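You operate a simulated robot arm through the tools that you are given. There is no shell and no other tool. Be economical: measure what you need, move in short steps, check, and stop when the job is done.

Carry out the task below with a simulated two-armed robot. There is one attempt and no reset: what you move stays moved.

Task
Roll the rack trolley out to the yellow line, brake it and draw the upper pan about half out.
Fine: swing the stop bar aside only once the brake is on.

It is judged by the outcome, as a careful person would: the job done as asked, and still so three seconds after it is handed in. It fails if anything else is knocked over, pushed out of place, dropped, spilled or broken.

Robot
Two 7-joint arms with fingered hands on one trunk, on a base that drives. Base frame: it is fixed to the floor where the robot stands at the start and does not move with it; the origin is under the middle of the robot, x ahead of it, y to its left, z up. Lengths are in m, angles in degrees, forces in N, time in s.
The left shoulder is at the start at [0.07, 0.172, 1.477], the right one opposite. Places, roughly: trolley brake lever [0.8, 0, 1.2]; rack trolley [1.1, -0.2, 0.8]; stop bar [0.9, -0.3, 0.8]; top runners of the trolley [1.1, -0.2, 1]; middle runners of the trolley [1.1, -0.2, 0.7]. Payload 5 kg a hand.
The TCP of each hand is the grasp point between the finger pads, 0.043 m short of the fingertips. In the tool frame z runs along the fingers and y along their closing line. Largest opening 0.144 m; the body of the gripper starts 0.05 m behind the TCP. The gripper is a hand of 5 fingers: y runs from the thumb to the fingers, the wrist lies at [-0.021, -0.124, -0.221] in the tool frame, and closing takes about 1.5 s.
Orientation is that of the tool frame in the base frame, as a unit quaternion [x, y, z, w]. With the fingers straight down and the wrist toward the robot, the tool's x, y and z point along [0, 1, 0], [1, 0, 0] and [0, 0, -1] of the base frame.

Tools
- The arms move only by the tool jog_arm. It takes "left_series", "right_series" or both (then of equal length, played together; a hand with none holds still); each is a list of rows, each an object of numbers (a shift or turn left out is 0, a gripper value left out holds the last): "x", "y", "z": the shift along the base's x, y, z in cm; "ax", "ay", "az": the turn, a rotation vector about the base's x, y, z in degrees. In form: [{"x": .., "y": .., "z": .., "ax": .., "ay": .., "az": ..}, ...]. A call has 1 to 20 rows; each row is the pose to reach, as a shift and turn from the pose commanded when the call began. "left_grip" and "right_grip" are, for a hand that has rows, the finger opening in cm, from 0 to 14.4, set as the call begins (left out, the last holds). Rows are played at 5 a second. More than 0.05 m and 8.6 degrees between two rows, or a gripper value outside its range, and nothing of the call is played. A pose out of reach is approached as far as the arm can. The call stops where the force on the tool passes 90 N (or 10 N more than at its start, if that is more) or the arm is blocked; 0.2 s more then pass. The fingers move at their own pace (about 0.045 m/s each) and stop on an object; they squeeze with about 21 N. The grip force told is the motor's: it shows also when the fingers shut on nothing. Time passes only in rows, and 0.2 s behind the last, so rows that repeat a pose let the fingers close. It gives the time, the measured TCP pose, the force on the tool (base axes), the opening and the grip force at its end, in the units of the frame above (readings bear some noise), and new pictures: "pictures" is both (left out), scene, wrist or none (wrist: the cameras of the hands that moved).
- Cameras (640 x 400 px; columns grow to the right, rows downward): "scene" is now at [0.1237, -0.0188, 1.6853]; the picture's right is [-0.24, -0.97, 0.00], its down [-0.77, 0.19, -0.61] and it looks along [0.59, -0.15, -0.79] (base axes); focal length 248 px, centre (320, 200). "left" rides on the left gripper at [-0.086, -0.109, -0.167] in its tool frame; the picture's right is [-0.80, -0.28, 0.53], its down [0.54, -0.73, 0.42] and it looks along [0.27, 0.63, 0.73] (tool axes); focal length 275 px, centre (320, 200). "right" rides on the right gripper at [0.086, -0.108, -0.168] in its tool frame; the picture's right is [-0.80, 0.28, -0.53], its down [-0.54, -0.73, 0.42] and it looks along [-0.27, 0.63, 0.73] (tool axes); focal length 275 px, centre (320, 200). There is no depth. A picture from a camera that has moved, and an enlarged one, comes with that camera's place and axes in the base frame and with its lens.
- lift_body(by): slides the trunk up (or, below 0, down) by that many m; the arms and the scene camera ride with it, the base frame stays. It gives what a move gives, with no picture.
- roll_base(legs): drives the robot by 1 to 6 legs, each [ahead, left, turn to the left] in m, m and degrees, along the robot's own axes; the way and the turn of a leg run together, so that a leg with both is an arc; at most 1.5 m and 180 degrees a leg. The arms and the cameras ride along, it lands a little off, and it stops where it bumps. It gives what a move gives, and a new picture of the scene camera.
- grasp_type(shape, hand): the hand has 5 fingers and takes this shape, open, in about a second: jaw (thumb against the fingers, like two jaws); tri (thumb and two fingers); tip (a fingertip pinch); poke (one finger out to press); point (the index stretched); flat (the hand flat); cup (the hand cupped); fist (a fist). The gripper value then closes the fingers along that shape, each until it touches; the sizes above hold for jaw. It gives what a move gives, with no picture.
- head_to(pan, tilt): turns the head with the scene camera to pan (to the left, within 86 degrees either way) and tilt (down, from -29 to 69), counted from straight ahead of the robot. It gives what a move gives, and a new picture of the scene camera.
- zoom(camera, box): a new picture of the part [left, top, right, bottom] of that camera's present view, enlarged. It takes no simulated time.
- close_job(): hands the job in; it is judged then, once.

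Go step by step. Nothing tells you exact positions but the pictures and the camera data: compare them with the known pose of the tool, close in by small moves and look again before you grip or let go. The budget is 120 turns and 260 pictures, counting those below and the enlarged ones. Unless the task says otherwise, let go and move clear before handing in, and close with one line.

The tools are called as a command line: name --argument value ..., lists and objects as JSON in quotes. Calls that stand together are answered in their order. jog_arm: Moves the arms, as the interface text tells. Its arguments: {"type":"object","properties":{"left_series":{"type":"array"},"left_grip":{"type":"number"},"right_series":{"type":"array"},"right_grip":{"type":"number"},"pictures":{"type":"string","enum":["both","scene","wrist","none"]}},"required":[]} The other tools are called the same way: lift_body (by) slides the trunk up or down; grasp_type (shape, hand) gives the hand a shape; roll_base (legs) drives the base; head_to (pan, tilt) turns the head that bears the scene camera; zoom (camera, box) takes an enlarged picture of a part of a camera's view; close_job () hands the job in.

At the start:

```text
t: 0.0
left_tcp_pos: [0.641, 0.1516, 1.3452]
left_orientation: [0.707, 0.707, 0.0, -0.001]
left_force: [0.0, 0.4, -0.4]
left_finger_gap: 0.1435
left_gripper_force: 0.1
left_shape: jaw
right_tcp_pos: [0.6117, -0.3814, 1.3098]
right_orientation: [0.708, 0.707, 0.0, -0.001]
right_force: [0.2, -1.0, 0.1]
right_finger_gap: 0.1436
right_gripper_force: 0.1
right_shape: jaw
trunk travel left (down, up): [-0.575, 0.365]
robot x, y, heading: [-0.0007, -0.0006, 0.3]
head pan, tilt: [-13.7, 52.3]
```

scene: 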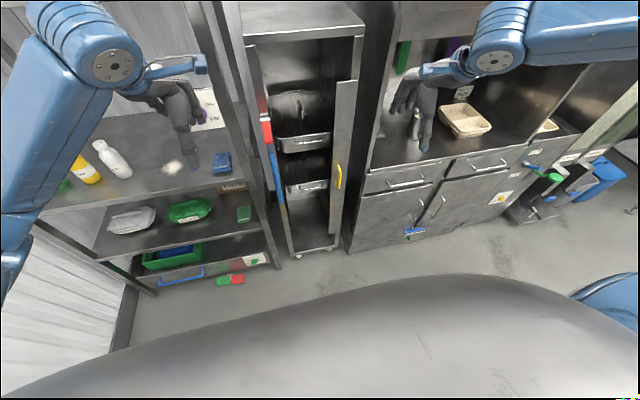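
right: 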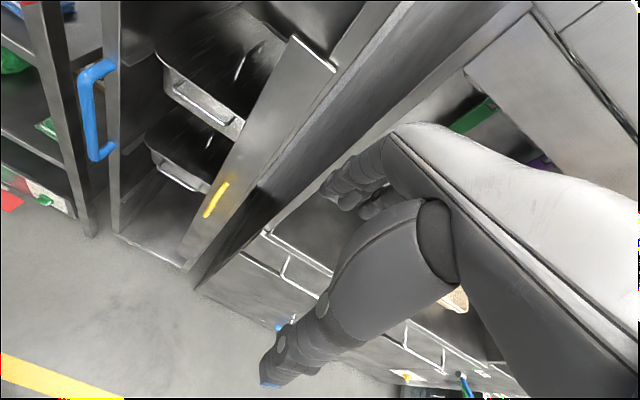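
left: 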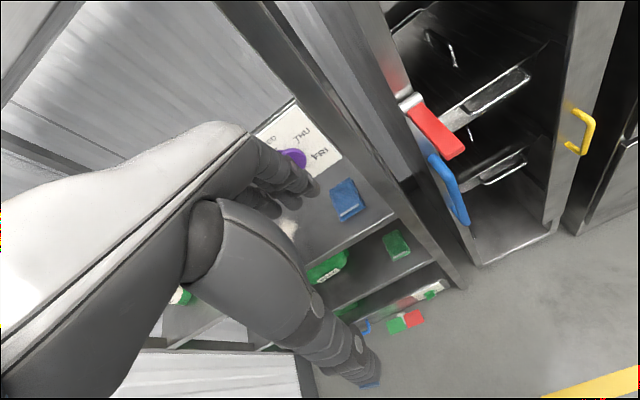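

I see the rack trolley in its bay with a red lever and a blue handle on its left post, and a grey upright plate with a yellow handle on the right (the stop bar). I zoom in for detail first.

zoom --camera "scene" --box '[220, 0, 380, 270]'

zoom --camera "left" --box '[360, 0, 640, 280]'

zoom --camera "right" --box '[40, 0, 360, 300]'

head_to --pan -10 --tilt 35

```text
1.48 times, centred on (300, 135) of scene
camera zoom: at [0.1237, -0.0188, 1.6853], right [-0.24, -0.97, 0.0], down [-0.77, 0.19, -0.61], along [0.59, -0.15, -0.79], focal length 367 px, centre (350, 296)
```

zoom: 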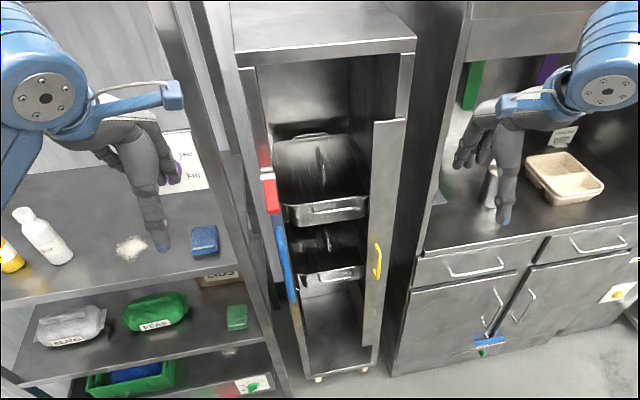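

```text
1.43 times, centred on (500, 140) of left
camera zoom: at [0.5325, 0.0657, 1.5139], right [-0.28, -0.8, -0.53], down [-0.73, 0.54, -0.42], along [0.63, 0.27, -0.73], focal length 393 px, centre (63, 286)
```

zoom: 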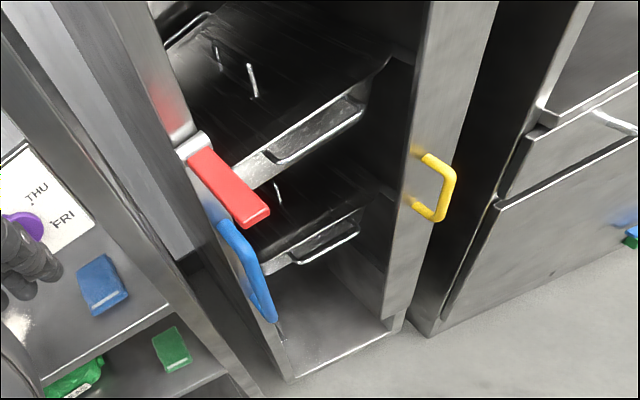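

```text
1.33 times, centred on (200, 150) of right
camera zoom: at [0.5027, -0.2961, 1.4775], right [0.28, -0.8, 0.53], down [-0.73, -0.54, -0.42], along [0.63, -0.27, -0.73], focal length 367 px, centre (480, 267)
```

zoom: 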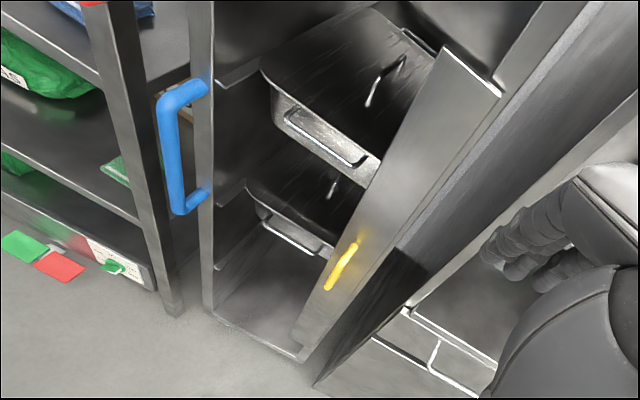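

```text
t: 0.8
left_tcp_pos: [0.6404, 0.1517, 1.3462]
left_orientation: [0.706, 0.708, -0.001, 0.0]
left_force: [-0.2, 0.3, 0.0]
left_finger_gap: 0.1437
left_gripper_force: 0.0
left_shape: jaw
right_tcp_pos: [0.6119, -0.3809, 1.3114]
right_orientation: [0.707, 0.707, 0.0, 0.0]
right_force: [-0.1, -0.2, -0.6]
right_finger_gap: 0.1439
right_gripper_force: 0.1
right_shape: jaw
trunk travel left (down, up): [-0.575, 0.365]
robot x, y, heading: [0.0002, -0.0035, -0.3]
head pan, tilt: [-10.0, 35.0]
camera scene: at [0.1377, -0.0163, 1.71], right [-0.17, -0.98, 0.0], down [-0.57, 0.1, -0.82], along [0.81, -0.14, -0.57], focal length 248 px, centre (320, 200)
```

scene: 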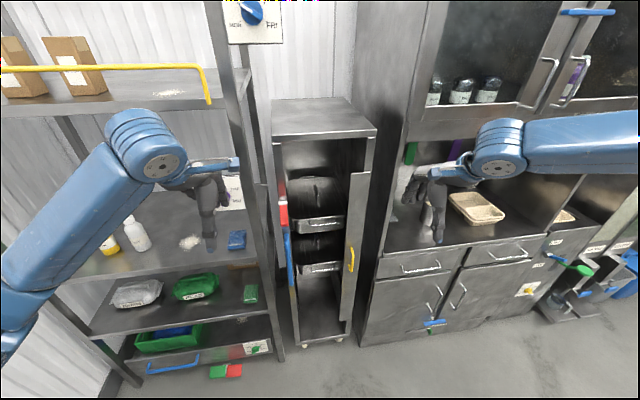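

The blue pull handle appears to be a vertical bar at about [0.825, 0, 0.80–1.05], with the red brake lever above it sticking out to about [0.745, -0.01, 1.195]. The yellow line is around x 0.35–0.40 and the trolley front around x 0.88. I check that the room behind is free, lower the trunk and turn the left hand forward.

head_to --pan 86 --tilt 35

head_to --pan -86 --tilt 35

lift_body --by -0.25

head_to --pan -8 --tilt 35

jog_arm --left_series '[{"x": -1, "ax": 4.9, "ay": -4.9, "az": -4.9}, {"x": -2, "ax": 9.8, "ay": -9.8, "az": -9.8}, {"x": -3, "ax": 14.7, "ay": -14.7, "az": -14.7}, {"x": -4, "ax": 19.6, "ay": -19.6, "az": -19.6}, {"x": -5, "ax": 24.5, "ay": -24.5, "az": -24.5}, {"x": -5, "ax": 29.4, "ay": -29.4, "az": -29.4}, {"x": -5, "ax": 34.3, "ay": -34.3, "az": -34.3}, {"x": -5, "ax": 39.2, "ay": -39.2, "az": -39.2}, {"x": -5, "ax": 44.1, "ay": -44.1, "az": -44.1}, {"x": -5, "ax": 49, "ay": -49, "az": -49}, {"x": -5, "ax": 53.9, "ay": -53.9, "az": -53.9}, {"x": -5, "ax": 58.8, "ay": -58.8, "az": -58.8}, {"x": -5, "ax": 63.7, "ay": -63.7, "az": -63.7}, {"x": -5, "ax": 67, "ay": -67, "az": -67}, {"x": -5, "ax": 69.3, "ay": -69.3, "az": -69.3}, {"x": -5, "ax": 69.3, "ay": -69.3, "az": -69.3}]'

```text
t: 2.5
left_tcp_pos: [0.6403, 0.152, 1.3463]
left_orientation: [0.707, 0.707, -0.001, 0.0]
left_force: [-1.7, 0.6, -0.4]
left_finger_gap: 0.1434
left_gripper_force: 0.0
left_shape: jaw
right_tcp_pos: [0.6123, -0.3819, 1.3116]
right_orientation: [0.707, 0.707, -0.001, 0.0]
right_force: [-0.4, 0.4, 0.4]
right_finger_gap: 0.1436
right_gripper_force: 0.0
right_shape: jaw
trunk travel left (down, up): [-0.575, 0.365]
robot x, y, heading: [0.0031, -0.0002, -0.1]
head pan, tilt: [85.9, 35.0]
camera scene: at [0.0573, 0.0868, 1.7101], right [1.0, -0.07, 0.0], down [-0.04, -0.57, -0.82], along [0.06, 0.82, -0.57], focal length 248 px, centre (320, 200)
```

scene: 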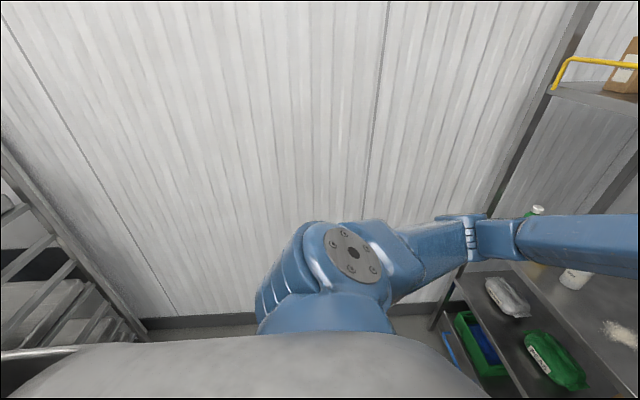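

```text
t: 5.1
left_tcp_pos: [0.6413, 0.1515, 1.3462]
left_orientation: [0.707, 0.708, 0.0, -0.001]
left_force: [-0.3, 0.0, -0.5]
left_finger_gap: 0.1435
left_gripper_force: 0.1
left_shape: jaw
right_tcp_pos: [0.6122, -0.3815, 1.3118]
right_orientation: [0.707, 0.707, 0.0, 0.0]
right_force: [-0.2, 1.4, -0.1]
right_finger_gap: 0.1438
right_gripper_force: 0.0
right_shape: jaw
trunk travel left (down, up): [-0.575, 0.365]
robot x, y, heading: [0.0016, 0.0025, -0.0]
head pan, tilt: [-85.9, 35.0]
camera scene: at [0.0573, -0.0889, 1.7101], right [-1.0, -0.07, 0.0], down [-0.04, 0.57, -0.82], along [0.06, -0.82, -0.57], focal length 248 px, centre (320, 200)
```

scene: 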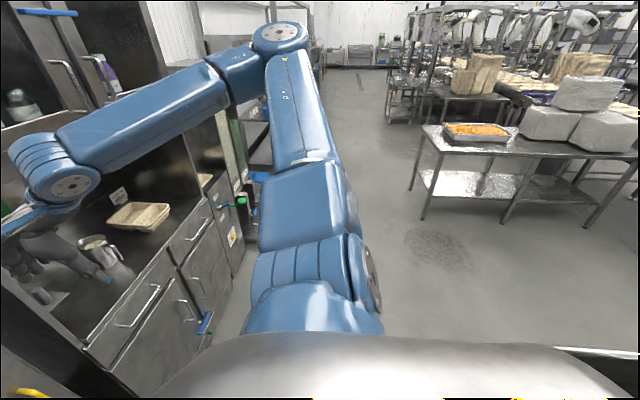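

```text
t: 7.7
left_tcp_pos: [0.6399, 0.1508, 1.0953]
left_orientation: [0.707, 0.707, -0.001, 0.0]
left_force: [-0.4, -0.3, 0.6]
left_finger_gap: 0.1435
left_gripper_force: 0.1
left_shape: jaw
right_tcp_pos: [0.6131, -0.382, 1.0597]
right_orientation: [0.707, 0.707, 0.0, 0.001]
right_force: [-0.1, -0.3, 0.3]
right_finger_gap: 0.1438
right_gripper_force: 0.0
right_shape: jaw
trunk travel left (down, up): [-0.325, 0.615]
robot x, y, heading: [-0.0001, 0.0015, -0.3]
head pan, tilt: [-85.9, 35.0]
```

```text
t: 9.2
left_tcp_pos: [0.6411, 0.1508, 1.0959]
left_orientation: [0.707, 0.707, -0.001, -0.001]
left_force: [-0.2, 0.1, -0.3]
left_finger_gap: 0.1436
left_gripper_force: 0.1
left_shape: jaw
right_tcp_pos: [0.6126, -0.3809, 1.0593]
right_orientation: [0.707, 0.707, 0.0, 0.0]
right_force: [0.0, 0.6, -0.8]
right_finger_gap: 0.1436
right_gripper_force: 0.0
right_shape: jaw
trunk travel left (down, up): [-0.325, 0.615]
robot x, y, heading: [-0.0035, -0.0006, 0.0]
head pan, tilt: [-8.0, 35.0]
camera scene: at [0.1381, -0.0133, 1.46], right [-0.14, -0.99, 0.0], down [-0.57, 0.08, -0.82], along [0.81, -0.11, -0.57], focal length 248 px, centre (320, 200)
```

scene: 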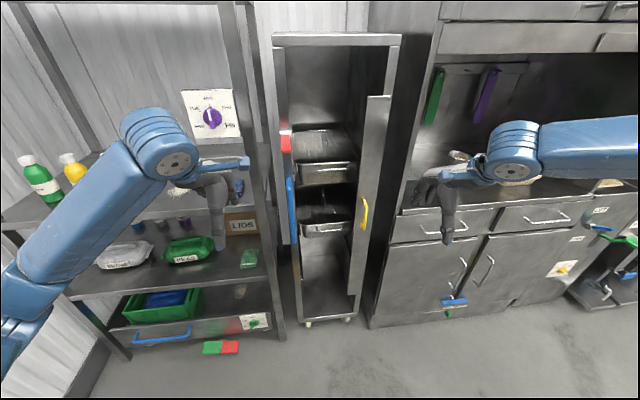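

```text
t: 12.6
left_tcp_pos: [0.6169, 0.1537, 1.0879]
left_orientation: [0.707, -0.002, 0.707, 0.0]
left_force: [-0.9, -0.3, 0.4]
left_finger_gap: 0.1435
left_gripper_force: 0.2
left_shape: jaw
left hand out of reach, approached as far as the arm can: row 5, 6, 7, 8, 9, 10, 11, 12, 13, 14, 15, 16
right_tcp_pos: [0.6121, -0.3817, 1.0604]
right_orientation: [0.707, 0.707, 0.0, 0.0]
right_force: [-0.2, 0.4, -0.1]
right_finger_gap: 0.1437
right_gripper_force: 0.1
right_shape: jaw
trunk travel left (down, up): [-0.325, 0.615]
robot x, y, heading: [-0.0002, -0.0007, -0.1]
head pan, tilt: [-8.0, 35.0]
camera scene: at [0.1383, -0.0134, 1.46], right [-0.14, -0.99, 0.0], down [-0.57, 0.08, -0.82], along [0.81, -0.11, -0.57], focal length 248 px, centre (320, 200)
camera left: at [0.4505, 0.262, 1.0008], right [0.53, 0.28, -0.8], down [0.42, 0.73, 0.54], along [0.73, -0.63, 0.27], focal length 275 px, centre (320, 200)
```

scene: 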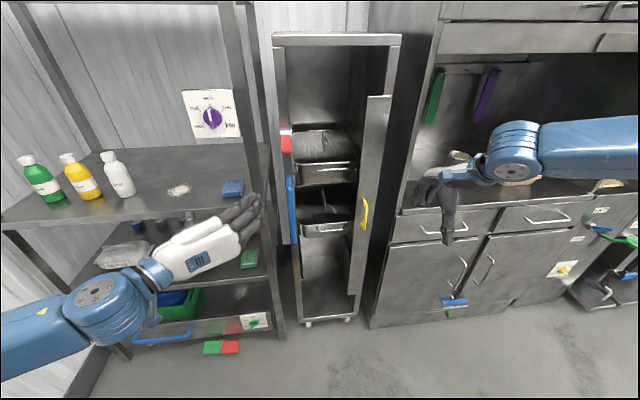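
left: 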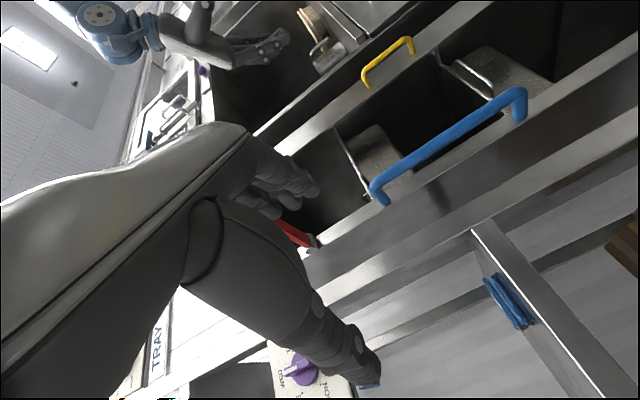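

The left hand now points forward with thumb left, and the handle reads about x 0.815, y 0, z 0.81–1.05. I bring the hand in front of its middle with a half-open grip.

jog_arm --left_series '[{"x": 1.5, "y": -2.5, "z": -3}, {"x": 3, "y": -5, "z": -6}, {"x": 4.5, "y": -7.5, "z": -9}, {"x": 6, "y": -10, "z": -12}, {"x": 7.5, "y": -12.5, "z": -15}, {"x": 9, "y": -15, "z": -17}, {"x": 9, "y": -15.2, "z": -17}]' --left_grip 9

```text
t: 14.2
left_tcp_pos: [0.7067, 0.0025, 0.92]
left_orientation: [0.706, 0.001, 0.708, 0.001]
left_force: [0.5, 0.1, 0.4]
left_finger_gap: 0.0904
left_gripper_force: 0.1
left_shape: jaw
right_tcp_pos: [0.6125, -0.3816, 1.0613]
right_orientation: [0.707, 0.708, -0.001, 0.0]
right_force: [-0.1, -0.1, 0.9]
right_finger_gap: 0.1437
right_gripper_force: 0.1
right_shape: jaw
trunk travel left (down, up): [-0.325, 0.615]
robot x, y, heading: [-0.0001, -0.0003, 0.2]
head pan, tilt: [-8.0, 35.0]
camera scene: at [0.1375, -0.0127, 1.4601], right [-0.14, -0.99, 0.0], down [-0.57, 0.08, -0.82], along [0.81, -0.11, -0.57], focal length 248 px, centre (320, 200)
camera left: at [0.5395, 0.112, 0.833], right [0.53, 0.28, -0.8], down [0.42, 0.73, 0.54], along [0.73, -0.63, 0.27], focal length 275 px, centre (320, 200)
```

scene: 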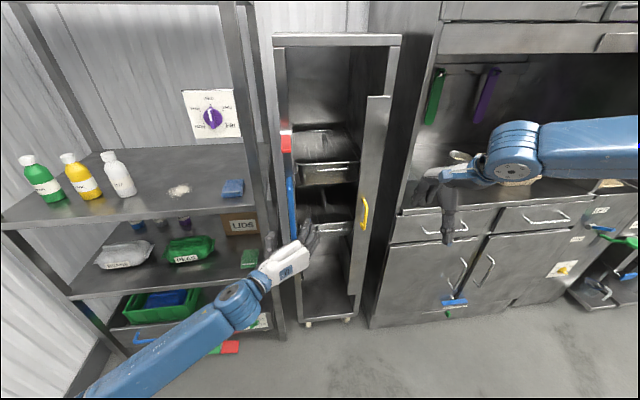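
left: 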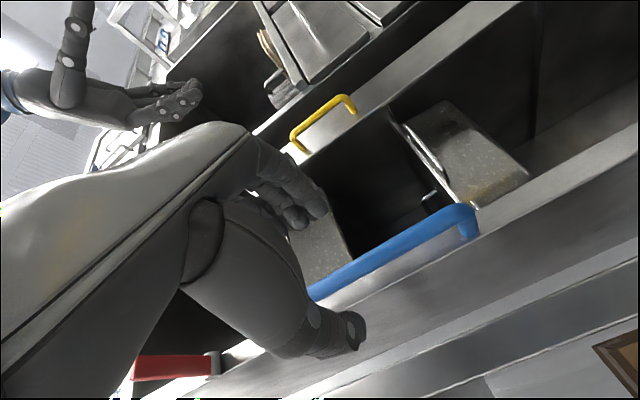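

The handle lies between thumb and fingers, about 1 cm further right. I advance 10 cm and watch.

jog_arm --left_series '[{"x": 3, "y": -0.8}, {"x": 6, "y": -0.8}, {"x": 8, "y": -0.8}, {"x": 9.5, "y": -0.8}, {"x": 9.5, "y": -0.8}]' --left_grip 9

```text
t: 15.4
left_tcp_pos: [0.8015, -0.0048, 0.9164]
left_orientation: [0.707, 0.001, 0.707, -0.001]
left_force: [-0.4, 0.4, 0.5]
left_finger_gap: 0.0903
left_gripper_force: 0.0
left_shape: jaw
right_tcp_pos: [0.6109, -0.381, 1.0606]
right_orientation: [0.707, 0.707, 0.0, 0.0]
right_force: [-0.3, 0.2, 0.3]
right_finger_gap: 0.1437
right_gripper_force: 0.1
right_shape: jaw
trunk travel left (down, up): [-0.325, 0.615]
robot x, y, heading: [-0.0028, -0.0004, 0.2]
head pan, tilt: [-8.0, 35.0]
camera scene: at [0.1377, -0.0131, 1.4601], right [-0.14, -0.99, 0.0], down [-0.57, 0.08, -0.82], along [0.81, -0.11, -0.57], focal length 248 px, centre (320, 200)
camera left: at [0.6345, 0.1036, 0.831], right [0.53, 0.28, -0.8], down [0.42, 0.73, 0.54], along [0.73, -0.63, 0.27], focal length 275 px, centre (320, 200)
```

scene: 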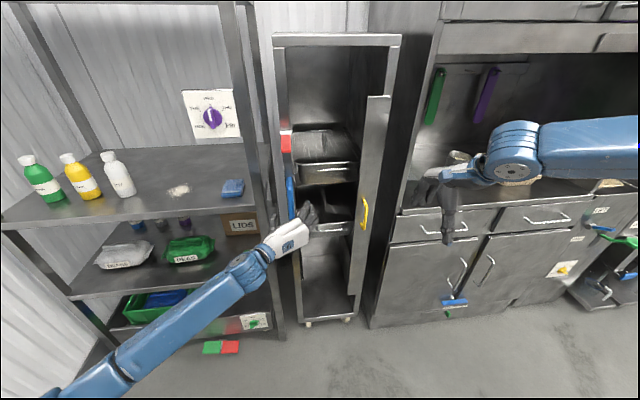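
left: 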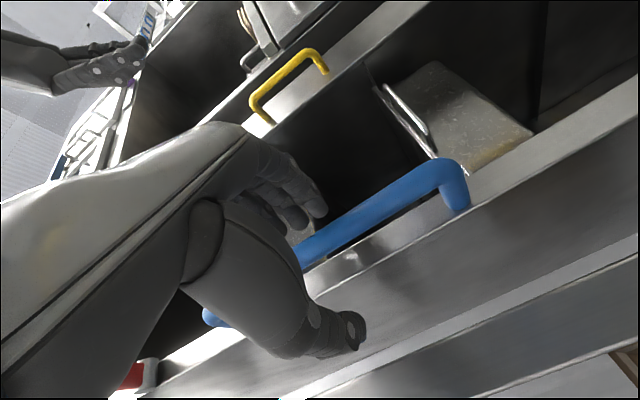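

The blue bar is inside the grip. I close on it.

jog_arm --left_series '[{"x": 0.7}, {"x": 0.7}, {"x": 0.7}, {"x": 0.7}, {"x": 0.7}, {"x": 0.7}, {"x": 0.7}, {"x": 0.7}]' --left_grip 0 --pictures "wrist"

zoom --camera "scene" --box '[240, 100, 400, 270]'

```text
t: 17.2
left_tcp_pos: [0.8098, -0.0053, 0.9179]
left_orientation: [0.707, 0.0, 0.707, -0.001]
left_force: [1.9, -0.9, 0.4]
left_finger_gap: 0.0
left_gripper_force: 21.0
left_shape: jaw
right_tcp_pos: [0.6116, -0.381, 1.0615]
right_orientation: [0.706, 0.708, 0.0, -0.001]
right_force: [0.2, -1.0, -0.5]
right_finger_gap: 0.1434
right_gripper_force: 0.0
right_shape: jaw
trunk travel left (down, up): [-0.325, 0.615]
robot x, y, heading: [0.0003, 0.0013, 0.5]
head pan, tilt: [-8.0, 35.0]
camera left: at [0.642, 0.1032, 0.8307], right [0.53, 0.28, -0.8], down [0.42, 0.73, 0.54], along [0.73, -0.63, 0.27], focal length 275 px, centre (320, 200)
```

left: 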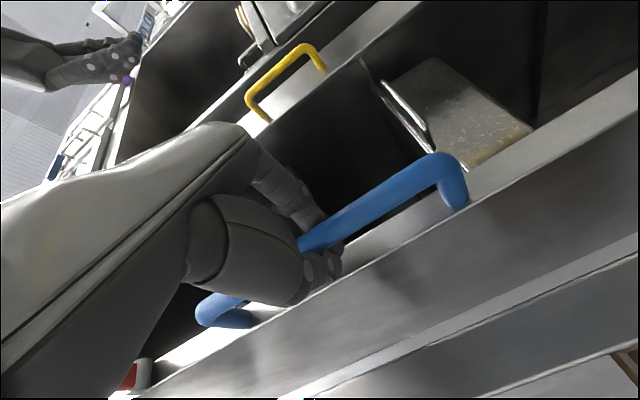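

```text
2.35 times, centred on (320, 185) of scene
camera zoom: at [0.1384, -0.0134, 1.46], right [-0.14, -0.99, 0.0], down [-0.57, 0.08, -0.82], along [0.81, -0.11, -0.57], focal length 583 px, centre (320, 235)
```

zoom: 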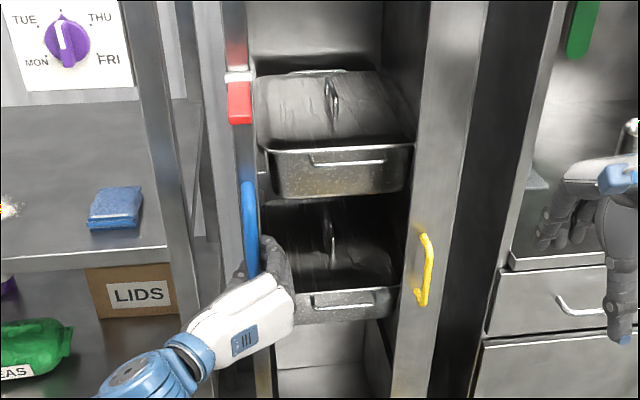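

The fingers have wrapped the bar. I test the pull with a short drive back.

roll_base --legs '[[-0.08, 0, 0]]'

jog_arm --left_series '[{"x": 0}]'

```text
t: 18.1
left_tcp_pos: [0.7955, -0.0011, 0.9147]
left_orientation: [0.708, 0.005, 0.706, -0.01]
left_force: [43.0, -6.9, -15.1]
left_finger_gap: 0.0
left_gripper_force: 20.9
left_shape: jaw
right_tcp_pos: [0.5866, -0.3861, 1.0565]
right_orientation: [0.708, 0.706, 0.0, -0.002]
right_force: [-0.3, -2.2, -1.1]
right_finger_gap: 0.1438
right_gripper_force: 0.0
right_shape: jaw
trunk travel left (down, up): [-0.325, 0.615]
robot x, y, heading: [-0.0237, 0.0001, -0.2]
head pan, tilt: [-8.0, 35.0]
stopped in leg 1: the force on the tool passed its limit (the readings are from after the stop); the commanded pose is now the measured one
camera scene: at [0.1162, -0.0177, 1.4594], right [-0.14, -0.99, 0.0], down [-0.57, 0.08, -0.82], along [0.81, -0.11, -0.58], focal length 248 px, centre (320, 200)
```

scene: 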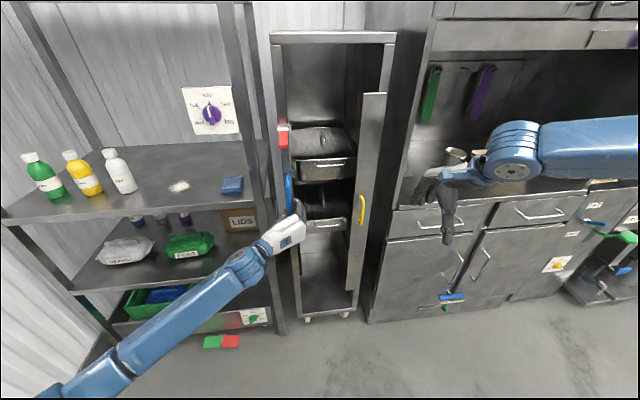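

```text
t: 18.5
left_tcp_pos: [0.7944, -0.0007, 0.9135]
left_orientation: [0.708, 0.005, 0.706, -0.008]
left_force: [49.1, -11.1, -16.7]
left_finger_gap: 0.0
left_gripper_force: 20.9
left_shape: jaw
right_tcp_pos: [0.5897, -0.3843, 1.0573]
right_orientation: [0.708, 0.706, -0.001, -0.002]
right_force: [-0.3, 0.0, -1.8]
right_finger_gap: 0.144
right_gripper_force: 0.1
right_shape: jaw
trunk travel left (down, up): [-0.325, 0.615]
robot x, y, heading: [-0.0274, -0.0011, -0.2]
head pan, tilt: [-8.0, 35.0]
camera scene: at [0.1188, -0.0159, 1.4591], right [-0.14, -0.99, 0.0], down [-0.57, 0.08, -0.82], along [0.81, -0.11, -0.58], focal length 248 px, centre (320, 200)
camera left: at [0.6262, 0.106, 0.8297], right [0.53, 0.3, -0.8], down [0.41, 0.73, 0.55], along [0.74, -0.62, 0.26], focal length 275 px, centre (320, 200)
```

scene: 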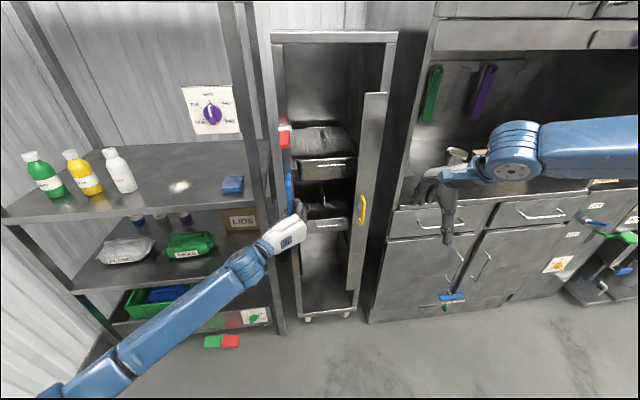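
left: 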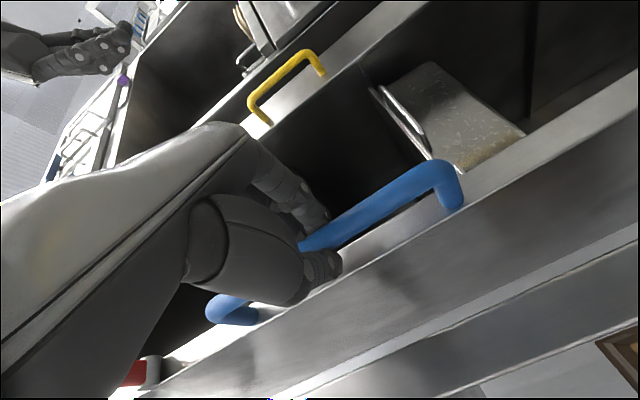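

The call stopped on force; the tool is 1.5 cm back with ~49 N tension. I pull slowly with the arm to see whether the trolley rolls.

jog_arm --left_series '[{"x": -0.4}, {"x": -0.8}, {"x": -1.2}, {"x": -1.6}, {"x": -2}, {"x": -2.4}, {"x": -2.8}, {"x": -3.2}, {"x": -3.6}, {"x": -4}]'

```text
t: 19.1
left_tcp_pos: [0.7947, 0.0, 0.9148]
left_orientation: [0.708, 0.006, 0.706, -0.012]
left_force: [61.1, -20.4, -19.2]
left_finger_gap: 0.0003
left_gripper_force: 21.2
left_shape: jaw
right_tcp_pos: [0.5894, -0.388, 1.0569]
right_orientation: [0.709, 0.705, 0.0, -0.002]
right_force: [-0.8, -0.1, 0.1]
right_finger_gap: 0.1438
right_gripper_force: 0.0
right_shape: jaw
trunk travel left (down, up): [-0.325, 0.615]
robot x, y, heading: [-0.0253, 0.0008, -0.3]
head pan, tilt: [-8.0, 35.0]
stopped in row 2 (left hand): the force on the tool passed its limit (the readings are from after the stop); the commanded pose is now the measured one
camera scene: at [0.1188, -0.0177, 1.4593], right [-0.14, -0.99, 0.0], down [-0.57, 0.08, -0.82], along [0.81, -0.12, -0.58], focal length 248 px, centre (320, 200)
camera left: at [0.6243, 0.1059, 0.8306], right [0.52, 0.31, -0.8], down [0.41, 0.73, 0.55], along [0.75, -0.61, 0.26], focal length 275 px, centre (320, 200)
```

scene: 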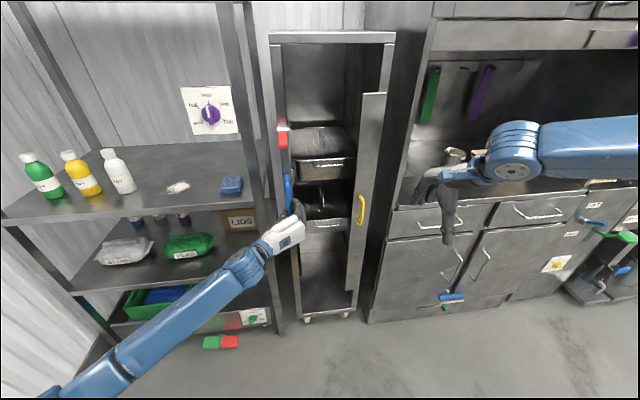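
left: 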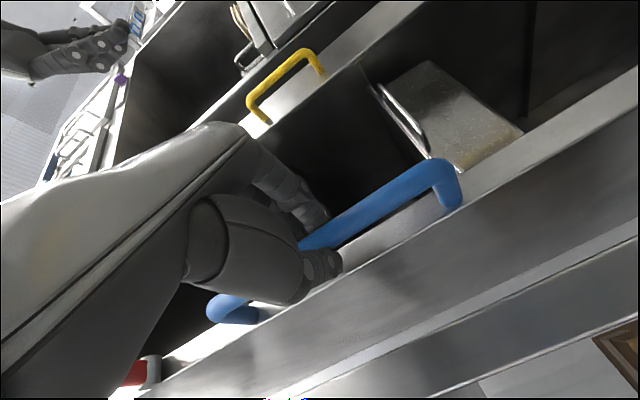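

The trolley resists. I look closely at the lever, and at the wheels, to learn whether the brake is already set.

zoom --camera "scene" --box '[255, 100, 335, 170]'

zoom --camera "scene" --box '[270, 260, 390, 340]'

zoom --camera "right" --box '[0, 0, 400, 300]'

```text
5.71 times, centred on (295, 135) of scene
camera zoom: at [0.1188, -0.0177, 1.4593], right [-0.14, -0.99, 0.0], down [-0.57, 0.08, -0.82], along [0.81, -0.12, -0.58], focal length 1416 px, centre (463, 571)
```

zoom: 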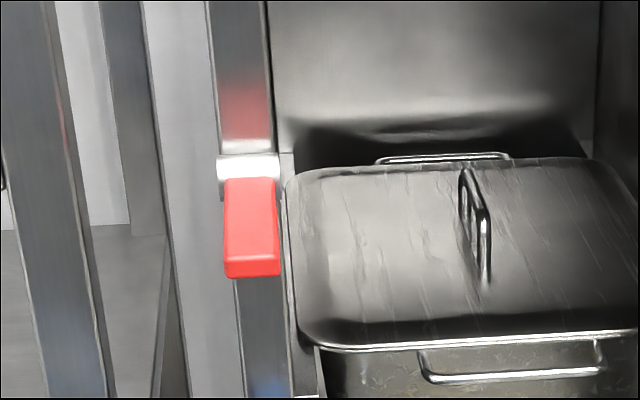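

```text
5.00 times, centred on (330, 300) of scene
camera zoom: at [0.1188, -0.0177, 1.4593], right [-0.14, -0.99, 0.0], down [-0.57, 0.08, -0.82], along [0.81, -0.12, -0.58], focal length 1239 px, centre (270, -300)
```

zoom: 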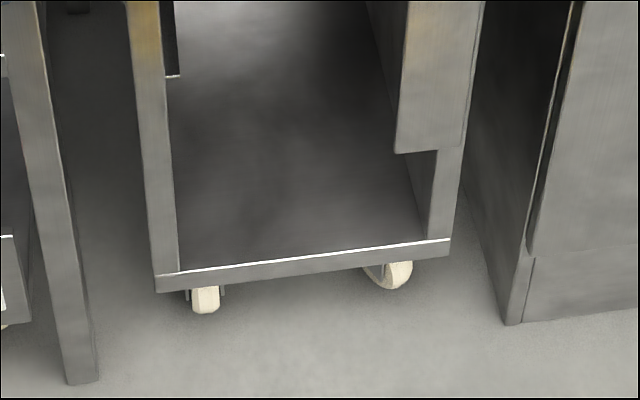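

```text
1.33 times, centred on (200, 150) of right
camera zoom: at [0.4809, -0.3018, 1.2247], right [0.28, -0.8, 0.53], down [-0.73, -0.54, -0.42], along [0.62, -0.27, -0.74], focal length 367 px, centre (480, 267)
```

zoom: 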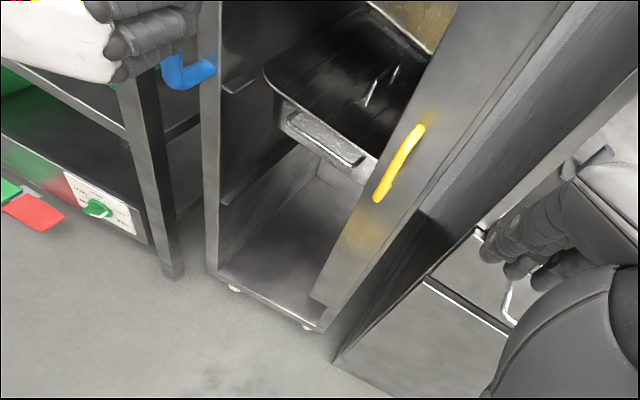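

The trolley does not budge under about 60–90 N, so the brake may already be set (lever out) — I will feel which way the lever moves. I slacken the left hand and bring the right hand, turned forward, in front of the lever.

jog_arm --left_series '[{"x": 0.2}, {"x": 0.4}, {"x": 0.6}, {"x": 0.6}, {"x": 0.6}, {"x": 0.6}, {"x": 0.6}, {"x": 0.6}, {"x": 0.6}, {"x": 0.6}, {"x": 0.6}, {"x": 0.6}, {"x": 0.6}]' --right_series '[{"x": -1, "y": 2, "z": 2, "ay": -7.5}, {"x": -2, "y": 4, "z": 4, "ay": -15}, {"x": -2, "y": 6, "z": 6, "ay": -22.5}, {"x": -2, "y": 8, "z": 8, "ay": -30}, {"x": -2, "y": 11, "z": 10, "ay": -37.5}, {"x": -2, "y": 14, "z": 12, "ay": -45}, {"x": -2, "y": 17, "z": 14, "ay": -52.5}, {"x": -2, "y": 20, "z": 14.5, "ay": -60}, {"x": -2, "y": 23, "z": 14.5, "ay": -67.5}, {"x": -1, "y": 26, "z": 14.5, "ay": -75}, {"x": 0, "y": 29, "z": 14.5, "ay": -82.5}, {"x": 1, "y": 32, "z": 14.5, "ay": -90}, {"x": 2, "y": 35, "z": 14.5, "ay": -90}]' --right_grip 8

```text
t: 21.9
left_tcp_pos: [0.7962, 0.0002, 0.9167]
left_orientation: [0.707, 0.005, 0.707, -0.01]
left_force: [17.1, -21.0, -35.5]
left_finger_gap: 0.0
left_gripper_force: 21.8
left_shape: jaw
right_tcp_pos: [0.6292, -0.1079, 1.2506]
right_orientation: [0.501, 0.502, 0.499, 0.498]
right_force: [0.7, 0.8, -0.3]
right_finger_gap: 0.0801
right_gripper_force: 0.0
right_shape: jaw
right hand out of reach, approached as far as the arm can: row 3, 4, 5, 6, 7, 8, 9, 10, 11, 12, 13
trunk travel left (down, up): [-0.325, 0.615]
robot x, y, heading: [-0.029, -0.0009, 0.2]
head pan, tilt: [-8.0, 35.0]
camera scene: at [0.1179, -0.0161, 1.4592], right [-0.14, -0.99, 0.0], down [-0.57, 0.08, -0.82], along [0.81, -0.11, -0.58], focal length 248 px, centre (320, 200)
camera right: at [0.4598, -0.023, 1.1429], right [-0.53, -0.8, 0.29], down [0.42, -0.54, -0.73], along [0.74, -0.26, 0.62], focal length 275 px, centre (320, 200)
camera left: at [0.6267, 0.1064, 0.8311], right [0.53, 0.3, -0.79], down [0.41, 0.73, 0.55], along [0.74, -0.61, 0.26], focal length 275 px, centre (320, 200)
```

scene: 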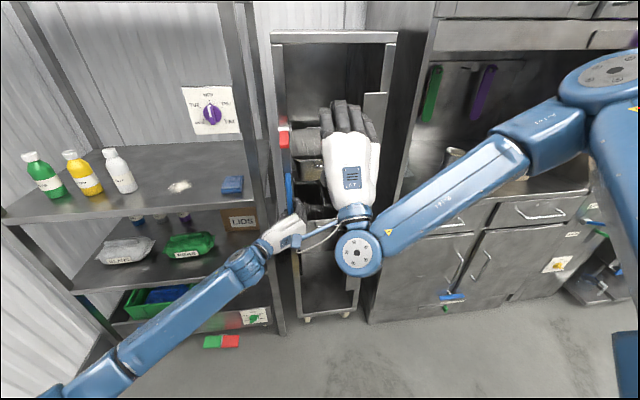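
right: 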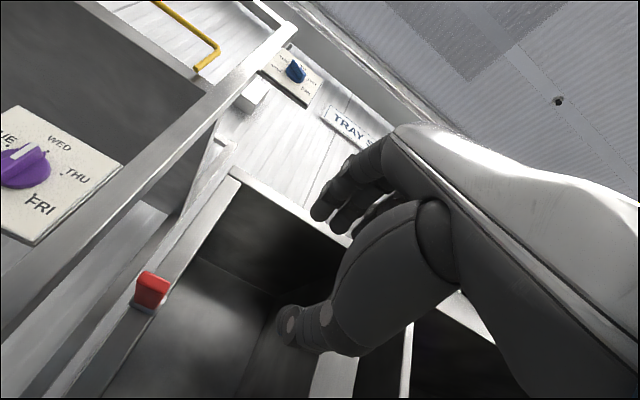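
left: 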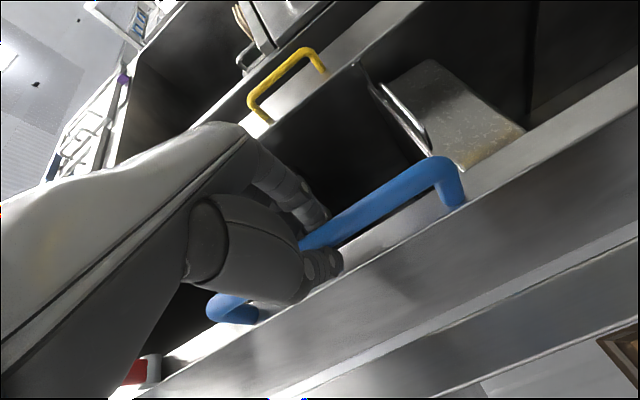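

Lever tip confirmed at about [0.745, -0.01, 1.19]. I align the right hand with it and advance so the lever is between thumb and fingers.

jog_arm --right_series '[{"y": 3, "z": -2}, {"y": 6, "z": -4}, {"y": 9.6, "z": -5.8}, {"x": 4, "y": 9.6, "z": -5.8}, {"x": 8, "y": 9.6, "z": -5.8}, {"x": 12, "y": 9.6, "z": -5.8}, {"x": 14, "y": 9.6, "z": -5.8}, {"x": 14, "y": 9.6, "z": -5.8}]' --right_grip 9

```text
t: 23.7
left_tcp_pos: [0.796, 0.0006, 0.9156]
left_orientation: [0.707, 0.005, 0.707, -0.009]
left_force: [19.5, -22.1, -33.3]
left_finger_gap: 0.0002
left_gripper_force: 21.0
left_shape: jaw
right_tcp_pos: [0.7374, -0.1157, 1.2529]
right_orientation: [0.502, 0.501, 0.5, 0.497]
right_force: [-0.3, 0.5, -0.8]
right_finger_gap: 0.0896
right_gripper_force: 0.1
right_shape: jaw
right hand out of reach, approached as far as the arm can: row 1, 2, 3, 4, 5, 6, 7, 8
trunk travel left (down, up): [-0.325, 0.615]
robot x, y, heading: [-0.0279, 0.0005, -0.0]
head pan, tilt: [-8.0, 35.0]
camera scene: at [0.1179, -0.0156, 1.4593], right [-0.14, -0.99, 0.0], down [-0.57, 0.08, -0.82], along [0.81, -0.11, -0.58], focal length 248 px, centre (320, 200)
camera right: at [0.5688, -0.031, 1.1456], right [-0.53, -0.8, 0.29], down [0.42, -0.54, -0.73], along [0.74, -0.27, 0.62], focal length 275 px, centre (320, 200)
```

scene: 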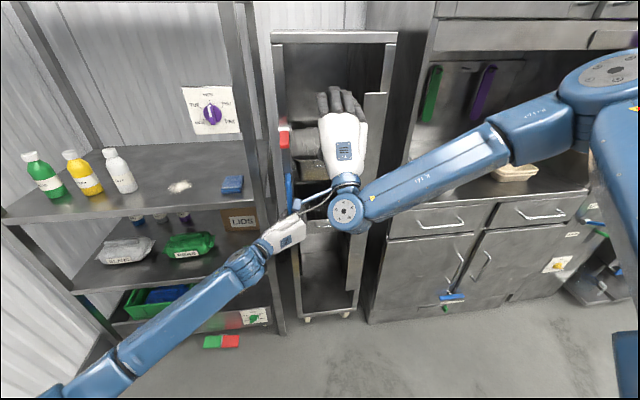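
right: 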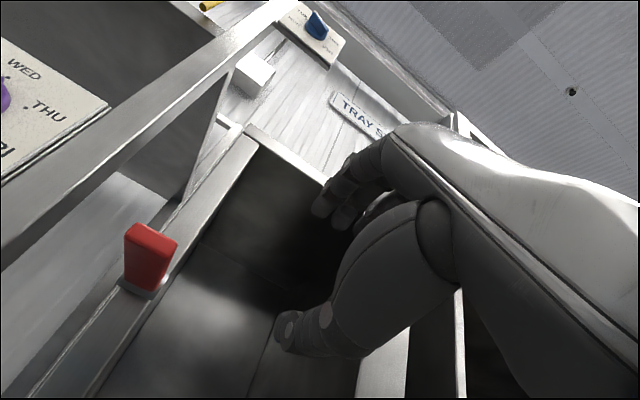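

The arm can't reach across in this roll, so I turn the right hand to mirror the left one (thumb right, fingers left) and line up with the lever.

jog_arm --right_series '[{"x": -4, "ax": -8}, {"x": -8, "ax": -16}, {"x": -10, "ax": -24}, {"x": -10, "y": 1, "ax": -32}, {"x": -10, "y": 2, "z": -1, "ax": -40}, {"x": -10, "y": 4, "z": -2, "ax": -48}, {"x": -10, "y": 6, "z": -3, "ax": -56}, {"x": -10, "y": 8, "z": -4, "ax": -64}, {"x": -10, "y": 10, "z": -5, "ax": -72}, {"x": -10, "y": 10.5, "z": -5.8, "ax": -80}, {"x": -10, "y": 10.5, "z": -5.8, "ax": -88}, {"x": -10, "y": 10.5, "z": -5.8, "ax": -90}]' --right_grip 9

```text
t: 26.3
left_tcp_pos: [0.7946, -0.0002, 0.9166]
left_orientation: [0.707, 0.005, 0.707, -0.01]
left_force: [20.9, -20.6, -31.8]
left_finger_gap: 0.0001
left_gripper_force: 20.8
left_shape: jaw
right_tcp_pos: [0.6375, -0.0062, 1.1991]
right_orientation: [0.002, 0.708, 0.001, 0.706]
right_force: [1.1, 1.1, 0.6]
right_finger_gap: 0.0898
right_gripper_force: 0.1
right_shape: jaw
trunk travel left (down, up): [-0.325, 0.615]
robot x, y, heading: [-0.0253, -0.0021, -0.0]
head pan, tilt: [-8.0, 35.0]
camera scene: at [0.1175, -0.0163, 1.4593], right [-0.14, -0.99, 0.0], down [-0.57, 0.08, -0.82], along [0.81, -0.11, -0.58], focal length 248 px, centre (320, 200)
camera right: at [0.4696, -0.1153, 1.112], right [-0.53, 0.28, 0.8], down [0.43, -0.73, 0.54], along [0.73, 0.63, 0.27], focal length 275 px, centre (320, 200)
```

scene: 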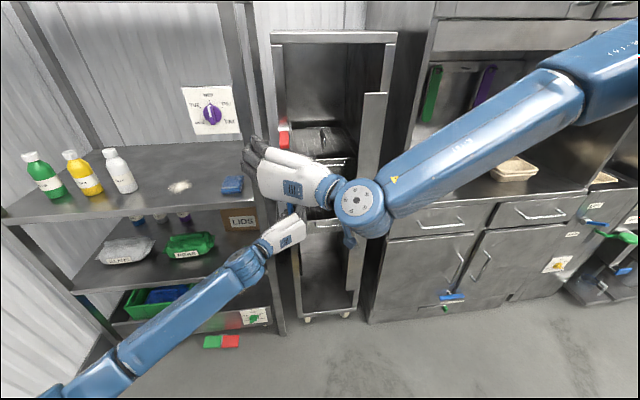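
right: 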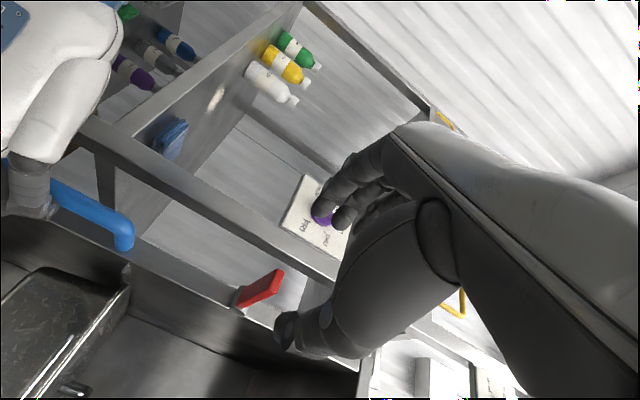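

This pose reaches. The lever tip sits straight ahead of the open hand; I advance onto it and close.

jog_arm --right_series '[{"x": 4, "y": -0.4, "z": -0.3}, {"x": 8, "y": -0.4, "z": -0.3}, {"x": 12, "y": -0.4, "z": -0.3}, {"x": 14, "y": -0.4, "z": -0.3}, {"x": 14, "y": -0.4, "z": -0.3}]' --right_grip 9

jog_arm --right_series '[{"x": 0}, {"x": 0}, {"x": 0}, {"x": 0}, {"x": 0}, {"x": 0}, {"x": 0}]' --right_grip 0

```text
t: 27.5
left_tcp_pos: [0.7963, 0.0009, 0.9153]
left_orientation: [0.707, 0.005, 0.707, -0.009]
left_force: [19.2, -19.1, -29.2]
left_finger_gap: 0.0
left_gripper_force: 21.7
left_shape: jaw
right_tcp_pos: [0.7802, -0.0107, 1.1967]
right_orientation: [0.002, 0.709, 0.002, 0.705]
right_force: [0.3, -0.8, -0.1]
right_finger_gap: 0.0898
right_gripper_force: 0.1
right_shape: jaw
trunk travel left (down, up): [-0.325, 0.615]
robot x, y, heading: [-0.0247, 0.0021, -0.2]
head pan, tilt: [-8.0, 35.0]
camera scene: at [0.1174, -0.0162, 1.4593], right [-0.14, -0.99, 0.0], down [-0.57, 0.08, -0.82], along [0.81, -0.11, -0.58], focal length 248 px, centre (320, 200)
camera right: at [0.6114, -0.1203, 1.1088], right [-0.53, 0.28, 0.8], down [0.43, -0.73, 0.54], along [0.73, 0.63, 0.27], focal length 275 px, centre (320, 200)
```

scene: 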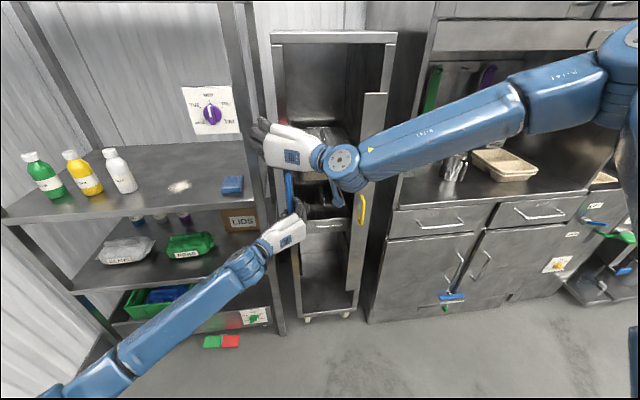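
right: 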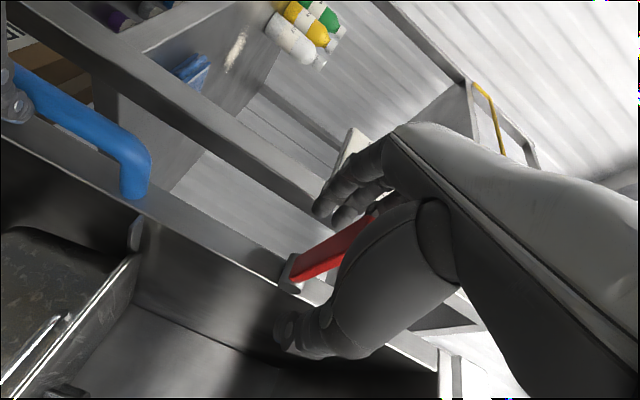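

```text
t: 29.1
left_tcp_pos: [0.7957, 0.0004, 0.9167]
left_orientation: [0.706, 0.005, 0.708, -0.009]
left_force: [18.1, -17.6, -28.4]
left_finger_gap: 0.0
left_gripper_force: 20.8
left_shape: jaw
right_tcp_pos: [0.7797, -0.0113, 1.1963]
right_orientation: [0.001, 0.709, 0.001, 0.706]
right_force: [1.1, -4.4, -0.3]
right_finger_gap: 0.0188
right_gripper_force: 20.5
right_shape: jaw
trunk travel left (down, up): [-0.325, 0.615]
robot x, y, heading: [-0.026, -0.0005, 0.1]
head pan, tilt: [-8.0, 35.0]
camera scene: at [0.1173, -0.0163, 1.4594], right [-0.14, -0.99, 0.0], down [-0.57, 0.08, -0.82], along [0.81, -0.11, -0.58], focal length 248 px, centre (320, 200)
camera right: at [0.6112, -0.1206, 1.1089], right [-0.53, 0.28, 0.8], down [0.42, -0.73, 0.54], along [0.73, 0.63, 0.27], focal length 275 px, centre (320, 200)
```

scene: 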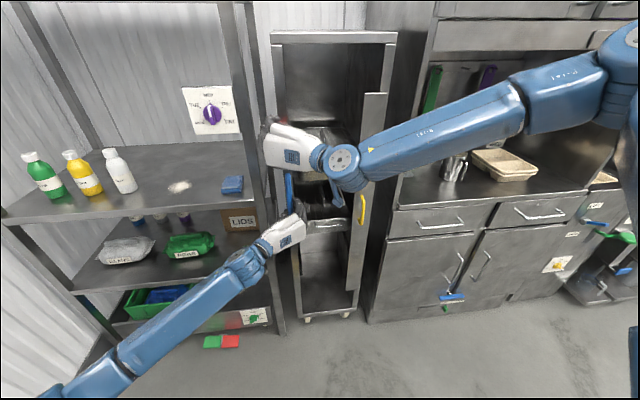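
right: 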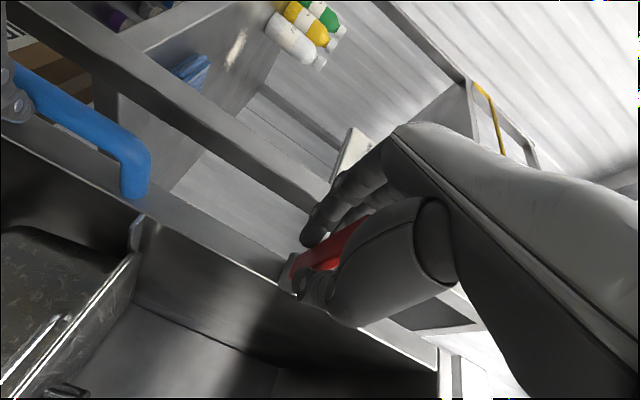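

The lever is gripped (1.9 cm). I nudge it down slightly and feel.

jog_arm --right_series '[{"z": -0.4, "ay": 2.5}, {"z": -0.8, "ay": 5}, {"z": -1.2, "ay": 7.5}, {"z": -1.2, "ay": 7.5}]' --pictures "wrist"

jog_arm --right_series '[{"z": 0.4, "ay": -2.5}, {"z": 0.8, "ay": -5}, {"z": 1.2, "ay": -7.5}, {"z": 1.6, "ay": -10}, {"z": 2, "ay": -12.5}, {"z": 2.4, "ay": -15}, {"z": 2.4, "ay": -15}]' --pictures "wrist"

```text
t: 30.1
left_tcp_pos: [0.795, -0.0009, 0.9164]
left_orientation: [0.706, 0.005, 0.708, -0.009]
left_force: [21.9, -21.7, -28.4]
left_finger_gap: 0.0002
left_gripper_force: 21.2
left_shape: jaw
right_tcp_pos: [0.7758, -0.0063, 1.1796]
right_orientation: [-0.001, 0.756, 0.002, 0.655]
right_force: [-2.9, 5.9, -5.8]
right_finger_gap: 0.0172
right_gripper_force: 20.6
right_shape: jaw
trunk travel left (down, up): [-0.325, 0.615]
robot x, y, heading: [-0.0297, -0.0022, 0.0]
head pan, tilt: [-8.0, 35.0]
camera right: at [0.5977, -0.1175, 1.1171], right [-0.42, 0.28, 0.86], down [0.5, -0.72, 0.48], along [0.76, 0.63, 0.16], focal length 275 px, centre (320, 200)
```

right: 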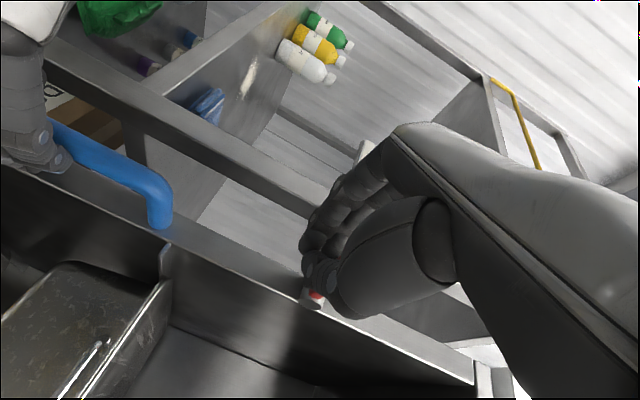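

```text
t: 31.7
left_tcp_pos: [0.7958, 0.0007, 0.9175]
left_orientation: [0.706, 0.005, 0.708, -0.008]
left_force: [-1.0, -18.1, -23.9]
left_finger_gap: 0.0001
left_gripper_force: 21.3
left_shape: jaw
right_tcp_pos: [0.776, -0.0088, 1.2072]
right_orientation: [0.001, 0.661, 0.001, 0.75]
right_force: [1.5, 1.8, -12.1]
right_finger_gap: 0.017
right_gripper_force: 21.1
right_shape: jaw
trunk travel left (down, up): [-0.325, 0.615]
robot x, y, heading: [-0.0265, 0.001, -0.4]
head pan, tilt: [-8.0, 35.0]
camera right: at [0.6199, -0.118, 1.0998], right [-0.63, 0.28, 0.72], down [0.35, -0.73, 0.59], along [0.69, 0.63, 0.36], focal length 275 px, centre (320, 200)
```

right: 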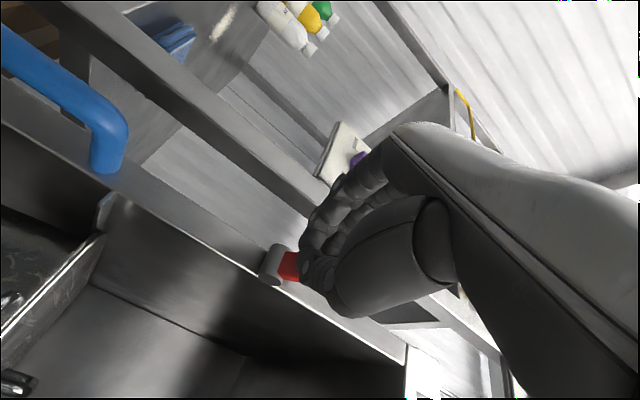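

Lifting the lever slightly seems to have relaxed the left hand's tension, which hints that up is "released". I continue lifting along its arc, turning the hand the proper way.

jog_arm --right_series '[{"z": 0.6, "x": 0.1, "ay": 5}, {"z": 1.2, "x": 0.2, "ay": 10}, {"z": 1.8, "x": 0.3, "ay": 15}, {"z": 2.4, "x": 0.5, "ay": 20}, {"z": 3, "x": 0.7, "ay": 25}, {"z": 3.6, "x": 0.9, "ay": 30}, {"z": 3.6, "x": 0.9, "ay": 30}]'

```text
t: 33.3
left_tcp_pos: [0.7951, 0.0002, 0.9173]
left_orientation: [0.707, 0.006, 0.707, -0.009]
left_force: [0.8, -22.0, -23.1]
left_finger_gap: 0.0
left_gripper_force: 21.1
left_shape: jaw
right_tcp_pos: [0.7872, -0.009, 1.2451]
right_orientation: [0.002, 0.832, 0.002, 0.554]
right_force: [4.0, 5.6, -4.8]
right_finger_gap: 0.0171
right_gripper_force: 20.9
right_shape: jaw
trunk travel left (down, up): [-0.325, 0.615]
robot x, y, heading: [-0.0255, 0.0032, -0.1]
head pan, tilt: [-8.0, 35.0]
camera scene: at [0.1156, -0.0153, 1.4596], right [-0.14, -0.99, 0.0], down [-0.57, 0.08, -0.82], along [0.81, -0.11, -0.58], focal length 248 px, centre (320, 200)
camera right: at [0.597, -0.1183, 1.2296], right [-0.19, 0.28, 0.94], down [0.6, -0.73, 0.34], along [0.78, 0.63, -0.03], focal length 275 px, centre (320, 200)
```

scene: 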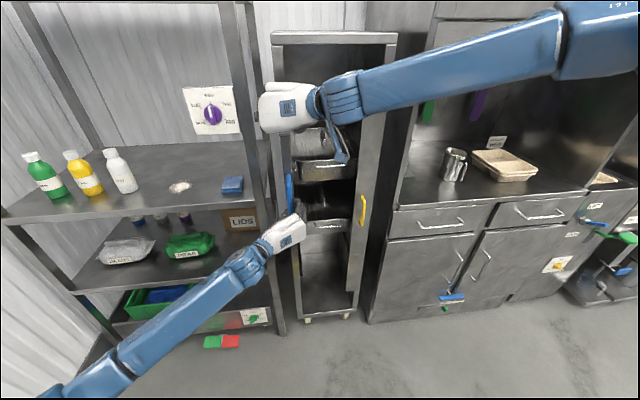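
right: 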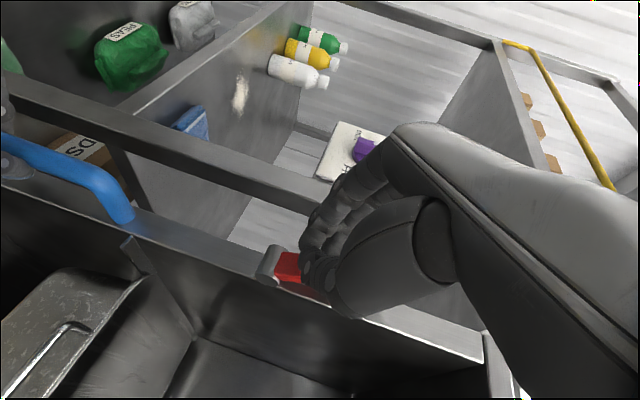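

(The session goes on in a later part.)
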